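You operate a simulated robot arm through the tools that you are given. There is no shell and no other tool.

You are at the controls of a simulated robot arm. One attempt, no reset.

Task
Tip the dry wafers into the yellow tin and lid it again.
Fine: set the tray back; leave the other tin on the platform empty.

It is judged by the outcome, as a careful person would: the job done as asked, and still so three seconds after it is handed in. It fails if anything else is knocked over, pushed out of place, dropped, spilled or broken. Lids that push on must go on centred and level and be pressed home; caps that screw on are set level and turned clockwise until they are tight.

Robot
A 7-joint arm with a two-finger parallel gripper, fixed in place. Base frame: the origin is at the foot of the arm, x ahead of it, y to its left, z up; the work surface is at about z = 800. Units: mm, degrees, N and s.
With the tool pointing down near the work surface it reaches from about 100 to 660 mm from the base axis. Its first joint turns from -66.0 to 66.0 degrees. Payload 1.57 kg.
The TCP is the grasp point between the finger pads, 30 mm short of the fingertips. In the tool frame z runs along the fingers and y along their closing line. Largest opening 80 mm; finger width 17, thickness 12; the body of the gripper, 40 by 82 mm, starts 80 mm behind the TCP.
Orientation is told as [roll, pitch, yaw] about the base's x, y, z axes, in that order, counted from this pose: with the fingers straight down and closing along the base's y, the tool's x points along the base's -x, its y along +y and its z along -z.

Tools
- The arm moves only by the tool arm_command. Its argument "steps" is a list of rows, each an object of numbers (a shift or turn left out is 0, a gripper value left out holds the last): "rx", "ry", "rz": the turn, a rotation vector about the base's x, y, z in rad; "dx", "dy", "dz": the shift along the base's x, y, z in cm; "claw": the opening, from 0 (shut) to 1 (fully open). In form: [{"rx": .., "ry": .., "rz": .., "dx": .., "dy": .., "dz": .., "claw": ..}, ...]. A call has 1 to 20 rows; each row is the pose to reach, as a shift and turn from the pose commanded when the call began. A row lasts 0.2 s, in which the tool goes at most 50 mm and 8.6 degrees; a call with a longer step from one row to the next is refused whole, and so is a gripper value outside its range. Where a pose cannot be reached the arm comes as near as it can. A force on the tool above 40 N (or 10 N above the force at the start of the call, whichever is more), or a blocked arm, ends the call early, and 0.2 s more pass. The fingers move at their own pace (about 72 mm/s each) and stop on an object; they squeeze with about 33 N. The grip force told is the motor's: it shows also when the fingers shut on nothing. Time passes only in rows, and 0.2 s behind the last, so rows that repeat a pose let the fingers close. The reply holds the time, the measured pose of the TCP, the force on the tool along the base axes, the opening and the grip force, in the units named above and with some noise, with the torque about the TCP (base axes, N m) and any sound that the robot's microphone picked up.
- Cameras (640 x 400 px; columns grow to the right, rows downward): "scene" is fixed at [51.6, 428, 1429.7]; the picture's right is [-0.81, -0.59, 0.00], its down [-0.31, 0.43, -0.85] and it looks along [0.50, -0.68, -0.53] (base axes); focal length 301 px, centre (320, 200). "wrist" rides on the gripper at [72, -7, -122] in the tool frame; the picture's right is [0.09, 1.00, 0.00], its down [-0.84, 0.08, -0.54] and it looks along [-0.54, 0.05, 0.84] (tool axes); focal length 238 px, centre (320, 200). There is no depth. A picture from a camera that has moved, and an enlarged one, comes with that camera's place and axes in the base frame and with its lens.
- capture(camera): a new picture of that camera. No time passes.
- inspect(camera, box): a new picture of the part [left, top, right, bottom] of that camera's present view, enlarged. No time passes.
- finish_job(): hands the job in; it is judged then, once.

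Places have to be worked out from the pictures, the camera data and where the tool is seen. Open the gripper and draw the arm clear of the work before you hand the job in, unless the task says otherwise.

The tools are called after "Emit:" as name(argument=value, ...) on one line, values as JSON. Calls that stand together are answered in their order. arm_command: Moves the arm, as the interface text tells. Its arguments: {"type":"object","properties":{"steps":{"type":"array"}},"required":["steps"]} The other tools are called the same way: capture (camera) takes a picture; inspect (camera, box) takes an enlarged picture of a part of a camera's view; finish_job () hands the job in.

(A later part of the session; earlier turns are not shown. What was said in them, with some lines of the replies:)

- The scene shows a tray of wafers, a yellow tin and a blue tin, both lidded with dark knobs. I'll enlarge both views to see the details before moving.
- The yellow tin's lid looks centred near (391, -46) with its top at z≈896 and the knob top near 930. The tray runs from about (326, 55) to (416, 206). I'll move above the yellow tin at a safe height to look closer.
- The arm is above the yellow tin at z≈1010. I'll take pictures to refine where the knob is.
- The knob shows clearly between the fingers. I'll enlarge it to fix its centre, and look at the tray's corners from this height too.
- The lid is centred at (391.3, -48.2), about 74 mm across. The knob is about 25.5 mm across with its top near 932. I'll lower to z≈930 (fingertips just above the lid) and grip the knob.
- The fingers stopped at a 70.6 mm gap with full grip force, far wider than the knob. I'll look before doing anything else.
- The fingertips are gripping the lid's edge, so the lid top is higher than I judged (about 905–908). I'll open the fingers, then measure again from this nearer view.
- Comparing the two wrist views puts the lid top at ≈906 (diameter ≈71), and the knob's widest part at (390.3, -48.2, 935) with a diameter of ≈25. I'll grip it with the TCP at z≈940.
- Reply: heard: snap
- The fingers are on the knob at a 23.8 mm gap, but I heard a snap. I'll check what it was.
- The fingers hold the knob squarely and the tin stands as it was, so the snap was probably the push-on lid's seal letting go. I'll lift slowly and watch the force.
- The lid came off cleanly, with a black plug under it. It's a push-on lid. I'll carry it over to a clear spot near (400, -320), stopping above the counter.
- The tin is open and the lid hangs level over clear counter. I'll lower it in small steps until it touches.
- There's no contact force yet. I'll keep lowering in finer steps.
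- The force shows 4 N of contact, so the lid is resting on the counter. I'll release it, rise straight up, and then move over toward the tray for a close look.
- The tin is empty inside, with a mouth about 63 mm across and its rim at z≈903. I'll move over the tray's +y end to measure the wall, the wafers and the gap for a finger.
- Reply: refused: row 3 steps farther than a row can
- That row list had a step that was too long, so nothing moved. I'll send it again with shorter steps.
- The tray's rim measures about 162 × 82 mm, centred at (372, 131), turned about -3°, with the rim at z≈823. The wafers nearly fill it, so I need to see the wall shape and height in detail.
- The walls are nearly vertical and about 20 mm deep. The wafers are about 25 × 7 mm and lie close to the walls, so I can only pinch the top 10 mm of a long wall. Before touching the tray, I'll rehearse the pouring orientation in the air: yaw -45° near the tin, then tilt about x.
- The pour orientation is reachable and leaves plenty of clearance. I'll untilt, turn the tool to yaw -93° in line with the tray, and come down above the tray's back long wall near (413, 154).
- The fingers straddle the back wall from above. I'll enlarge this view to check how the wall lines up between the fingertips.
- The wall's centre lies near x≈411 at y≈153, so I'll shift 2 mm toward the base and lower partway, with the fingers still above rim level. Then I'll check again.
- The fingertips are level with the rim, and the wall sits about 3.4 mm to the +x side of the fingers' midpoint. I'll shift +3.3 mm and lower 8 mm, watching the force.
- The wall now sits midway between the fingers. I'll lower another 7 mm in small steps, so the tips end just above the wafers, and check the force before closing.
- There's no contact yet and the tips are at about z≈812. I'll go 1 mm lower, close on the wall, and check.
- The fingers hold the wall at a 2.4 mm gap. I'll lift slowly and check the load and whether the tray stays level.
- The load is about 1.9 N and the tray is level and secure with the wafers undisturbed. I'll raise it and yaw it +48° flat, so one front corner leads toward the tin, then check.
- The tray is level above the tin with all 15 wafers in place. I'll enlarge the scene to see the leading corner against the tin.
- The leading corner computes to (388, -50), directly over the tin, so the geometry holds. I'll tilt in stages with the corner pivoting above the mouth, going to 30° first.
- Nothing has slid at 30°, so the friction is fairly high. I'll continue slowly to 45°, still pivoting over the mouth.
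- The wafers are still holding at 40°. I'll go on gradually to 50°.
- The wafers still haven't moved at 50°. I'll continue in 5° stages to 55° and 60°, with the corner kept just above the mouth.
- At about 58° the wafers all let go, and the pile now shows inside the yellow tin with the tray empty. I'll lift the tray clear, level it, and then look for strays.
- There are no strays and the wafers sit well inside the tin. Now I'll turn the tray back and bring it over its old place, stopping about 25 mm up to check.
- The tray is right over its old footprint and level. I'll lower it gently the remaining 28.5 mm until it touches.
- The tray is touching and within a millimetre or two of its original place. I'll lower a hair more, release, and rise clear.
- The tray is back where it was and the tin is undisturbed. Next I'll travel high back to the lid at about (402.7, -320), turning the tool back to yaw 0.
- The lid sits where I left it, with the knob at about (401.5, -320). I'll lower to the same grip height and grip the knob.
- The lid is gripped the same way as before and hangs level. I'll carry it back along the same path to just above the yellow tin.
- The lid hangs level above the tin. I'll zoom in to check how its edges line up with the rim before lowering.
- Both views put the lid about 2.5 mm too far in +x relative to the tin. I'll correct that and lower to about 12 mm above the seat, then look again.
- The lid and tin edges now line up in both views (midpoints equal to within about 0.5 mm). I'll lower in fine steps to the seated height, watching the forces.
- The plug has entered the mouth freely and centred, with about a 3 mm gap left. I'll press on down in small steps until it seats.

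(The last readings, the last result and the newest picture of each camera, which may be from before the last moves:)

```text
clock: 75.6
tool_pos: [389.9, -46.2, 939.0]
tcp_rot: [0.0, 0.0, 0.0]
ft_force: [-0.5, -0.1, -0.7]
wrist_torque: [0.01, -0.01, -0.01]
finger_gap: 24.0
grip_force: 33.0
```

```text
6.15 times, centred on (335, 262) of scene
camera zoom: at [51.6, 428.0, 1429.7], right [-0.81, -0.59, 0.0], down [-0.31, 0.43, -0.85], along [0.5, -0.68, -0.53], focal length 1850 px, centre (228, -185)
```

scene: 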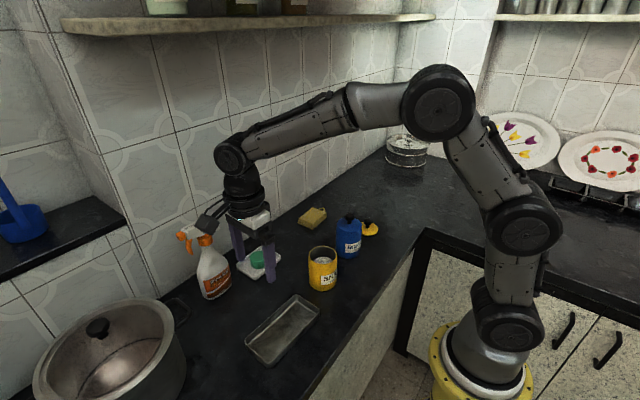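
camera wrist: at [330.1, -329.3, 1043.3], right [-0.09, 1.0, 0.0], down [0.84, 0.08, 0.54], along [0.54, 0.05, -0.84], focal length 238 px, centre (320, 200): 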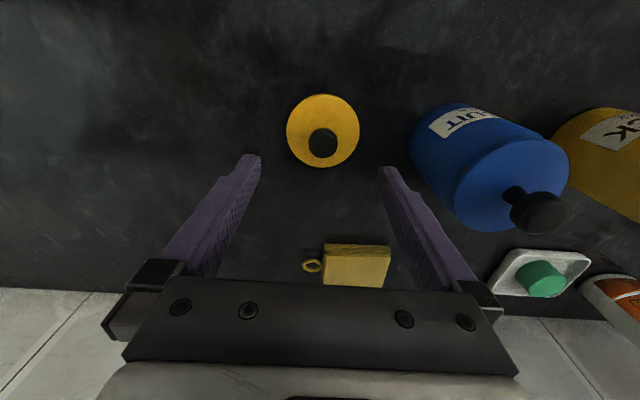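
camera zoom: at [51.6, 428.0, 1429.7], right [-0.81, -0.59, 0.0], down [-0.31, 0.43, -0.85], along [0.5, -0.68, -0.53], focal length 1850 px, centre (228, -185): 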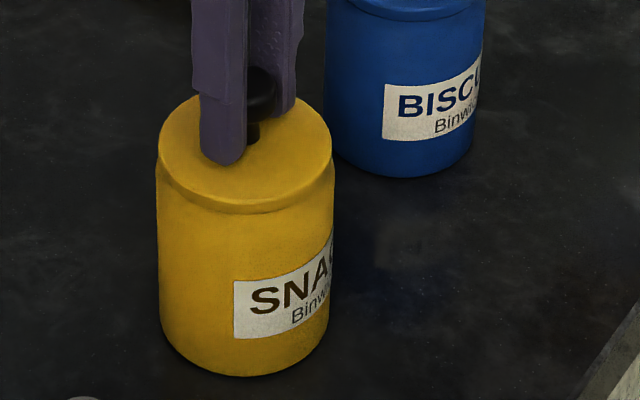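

It's nearly closed with no resistance yet. I'll keep pressing gradually until I feel it seat or hear it snap.

Emit:
arm_command(steps=[{"dz": -0.08}, {"dz": -0.16}, {"dz": -0.24}, {"dz": -0.32}, {"dz": -0.4}])

Emit:
inspect(camera="scene", box=[300, 230, 370, 295])

```text
clock: 76.8
tool_pos: [392.0, -46.5, 936.9]
tcp_rot: [0.0, -0.5, 0.0]
ft_force: [-10.3, -1.2, 37.1]
wrist_torque: [-0.01, 0.16, 0.0]
finger_gap: 24.2
grip_force: 32.7
heard: snap
```

```text
6.15 times, centred on (335, 262) of scene
camera zoom: at [50.9, 428.0, 1429.7], right [-0.81, -0.59, 0.0], down [-0.31, 0.43, -0.85], along [0.5, -0.68, -0.53], focal length 1850 px, centre (228, -185)
```

zoom: 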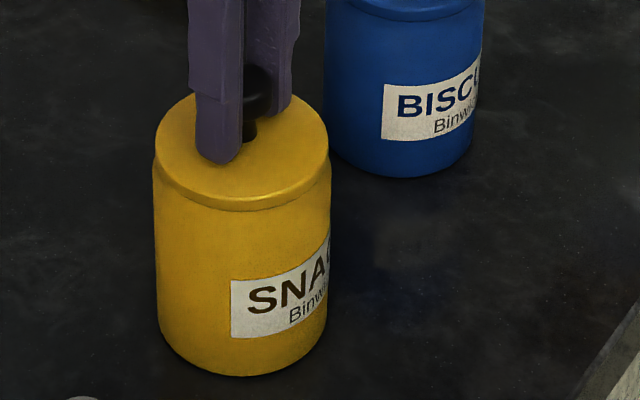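

The lid snapped home with 37 N of press force, flush and level. I'll ease off the downward force slightly, then open the fingers.

Emit:
arm_command(steps=[{"dz": 0.1}, {"dz": 0.15}, {"dz": 0.15}])

```text
clock: 77.6
tool_pos: [390.9, -47.0, 938.3]
tcp_rot: [0.0, -0.5, -0.1]
ft_force: [5.4, -2.5, 20.9]
wrist_torque: [-0.03, -0.76, 0.0]
finger_gap: 24.0
grip_force: 33.5
```

About 21 N still remains. I'll ease off a little more before releasing.

Emit:
arm_command(steps=[{"dz": 0.06}, {"dz": 0.12}, {"dz": 0.12}])

```text
clock: 78.4
tool_pos: [389.3, -45.1, 937.6]
tcp_rot: [0.0, 0.0, 0.1]
ft_force: [6.0, -2.8, 12.2]
wrist_torque: [-0.13, -0.6, -0.08]
finger_gap: 24.0
grip_force: 33.5
```

The force is down to 12 N with only a slight side load. I'll open the fingers now and hold the pose.

Emit:
arm_command(steps=[{"dz": 0.06, "claw": 0.35}, {"dz": 0.06, "claw": 0.5}, {"dz": 0.06, "claw": 0.7}, {"dz": 0.06, "claw": 0.85}, {"dz": 0.06, "claw": 0.85}])

Emit:
inspect(camera="scene", box=[300, 230, 370, 295])

Emit:
inspect(camera="wrist", box=[240, 80, 400, 220])

```text
clock: 79.6
tool_pos: [390.0, -45.1, 937.6]
tcp_rot: [0.0, 0.0, 0.0]
ft_force: [-0.1, 0.2, -0.5]
wrist_torque: [-0.01, -0.03, 0.04]
finger_gap: 68.1
grip_force: 0.0
```

```text
6.15 times, centred on (335, 262) of scene
camera zoom: at [51.6, 428.0, 1429.7], right [-0.81, -0.59, 0.0], down [-0.31, 0.43, -0.85], along [0.5, -0.68, -0.53], focal length 1850 px, centre (228, -185)
```

zoom: 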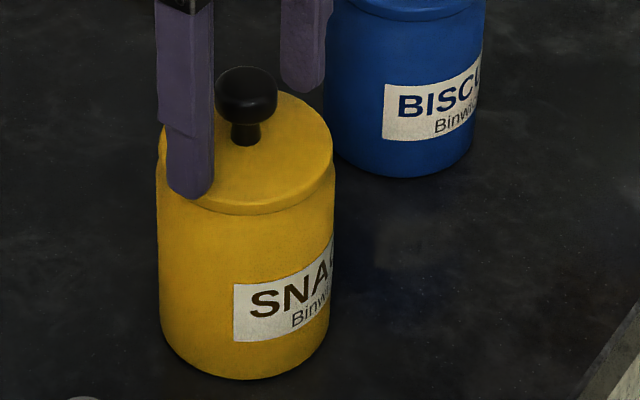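

```text
2.86 times, centred on (320, 150) of wrist
camera zoom: at [317.0, -52.5, 1060.2], right [-0.09, 1.0, 0.0], down [0.84, 0.08, 0.54], along [0.54, 0.05, -0.84], focal length 681 px, centre (320, 343)
```

zoom: 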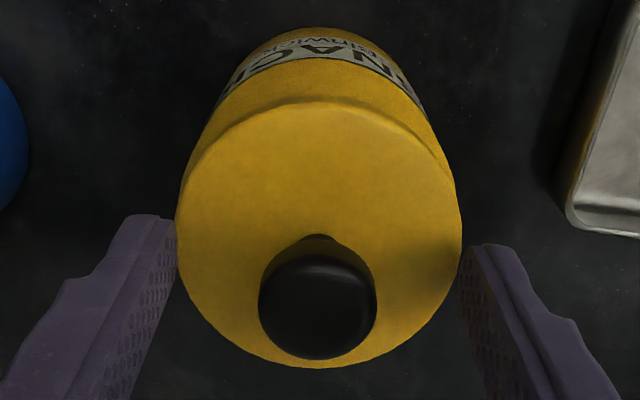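

The lid stays on, seated and centred. I'll rise straight up and inspect the seam all round.

Emit:
arm_command(steps=[{"dz": 1.5, "claw": 0.85}, {"dz": 4, "claw": 1}, {"dz": 8, "claw": 1}, {"dz": 12, "claw": 1}, {"dz": 16, "claw": 1}, {"dz": 16, "claw": 1}])

Emit:
inspect(camera="scene", box=[300, 230, 370, 295])

Emit:
inspect(camera="scene", box=[305, 240, 345, 270])

Emit:
capture(camera="wrist")

```text
clock: 81.0
tool_pos: [391.6, -46.3, 1095.9]
tcp_rot: [0.1, 0.0, 0.1]
ft_force: [-1.0, -0.1, 0.4]
wrist_torque: [0.01, 0.0, -0.03]
finger_gap: 79.9
grip_force: 0.1
```

```text
6.15 times, centred on (335, 262) of scene
camera zoom: at [51.6, 428.0, 1429.7], right [-0.81, -0.59, 0.0], down [-0.31, 0.43, -0.85], along [0.5, -0.68, -0.53], focal length 1850 px, centre (228, -185)
```

zoom: 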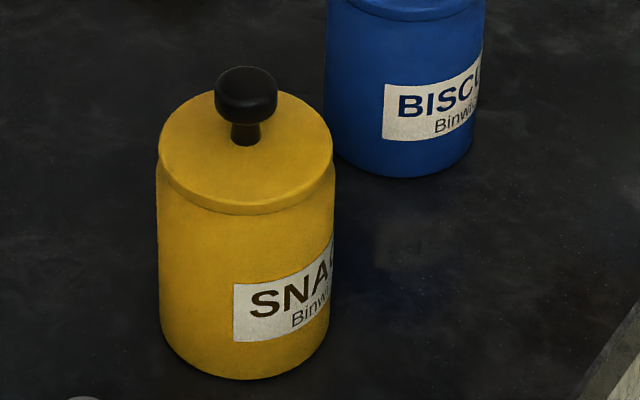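

```text
13.33 times, centred on (325, 255) of scene
camera zoom: at [51.6, 428.0, 1429.7], right [-0.81, -0.59, 0.0], down [-0.31, 0.43, -0.85], along [0.5, -0.68, -0.53], focal length 4009 px, centre (253, -533)
```

zoom: 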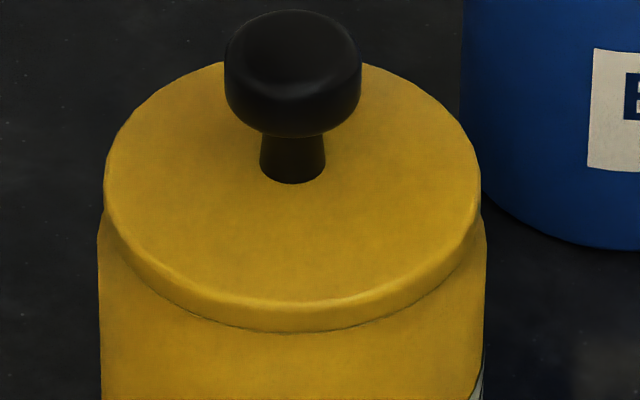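

```text
taken
camera wrist: at [319.3, -52.6, 1218.5], right [-0.09, 1.0, 0.0], down [0.84, 0.08, 0.54], along [0.54, 0.05, -0.84], focal length 238 px, centre (320, 200)
```

wrist: 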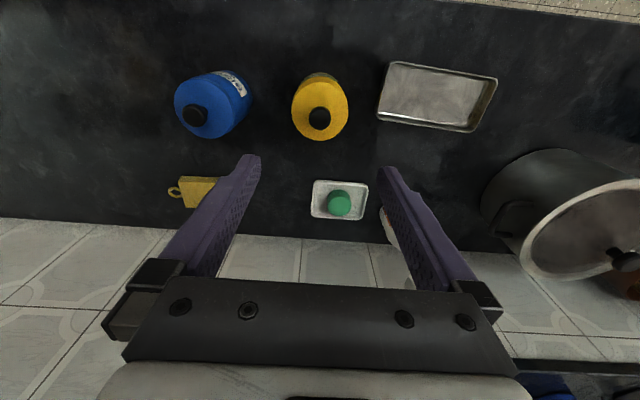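

The lid is flush with no gap, level and snapped home. The tray is back, and the blue tin and everything else are unmoved. I'll draw the arm up clear toward its starting pose and take a last look.

Emit:
arm_command(steps=[{"dz": 3, "dy": -1.5, "claw": 1}, {"dz": 6, "dy": -4, "dx": -1}, {"dz": 9, "dy": -7, "dx": -2}, {"dz": 11, "dy": -9.5, "dx": -2.7}, {"dz": 11, "dy": -9.5, "dx": -2.7}])

Emit:
capture(camera="scene")

Emit:
capture(camera="wrist")

```text
clock: 82.2
tool_pos: [365.2, -140.7, 1208.4]
tcp_rot: [-0.1, 0.0, 0.1]
ft_force: [-0.5, -0.6, 0.3]
wrist_torque: [0.01, 0.0, 0.01]
finger_gap: 79.7
grip_force: 0.1
```

```text
taken
```

scene: 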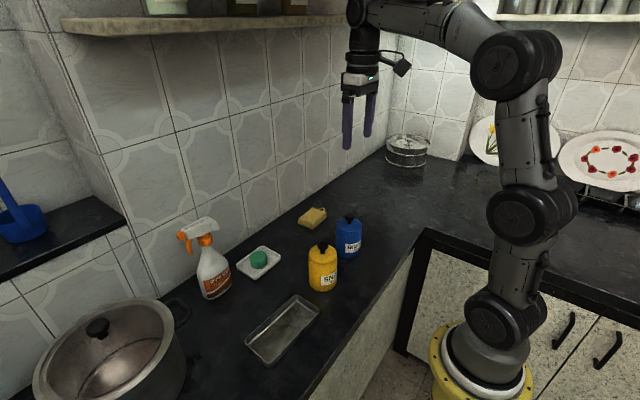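

```text
taken
camera wrist: at [292.7, -147.3, 1329.8], right [-0.09, 1.0, 0.0], down [0.84, 0.08, 0.54], along [0.54, 0.05, -0.84], focal length 238 px, centre (320, 200)
```

wrist: 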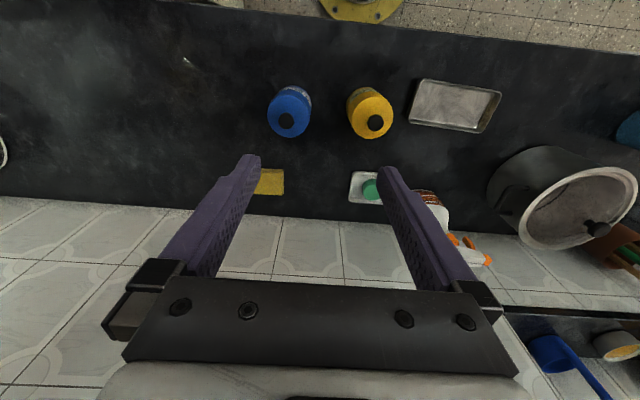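

Everything is in place: the wafers are in the lidded yellow tin, the empty tray is back, the blue tin is untouched, there are no strays, and the arm is clear with the gripper open. I'm handing the job in.

Emit:
finish_job()

```text
The job is handed in.
```

The dry wafers are in the yellow tin, and its lid is back on. It snapped home centred and level, and I could see no gap at the seam. I've handed the job in, but no verdict has come back.

- **Pouring:** I tipped the tray over one corner above the tin. All the wafers went in, and I saw no strays on the counter.
- **Tray:** It is back within a millimetre or two of where it started.
- **Blue tin:** I left it alone and didn't open it. It still has its lid on and hasn't moved.
- **Yellow tin's lid:** My first try at its knob was too low, and the fingers closed on the lid's edge instead. I backed off and gripped again, and the tin stayed where it was.

The gripper is open and the arm is back near its starting pose, clear of the counter.
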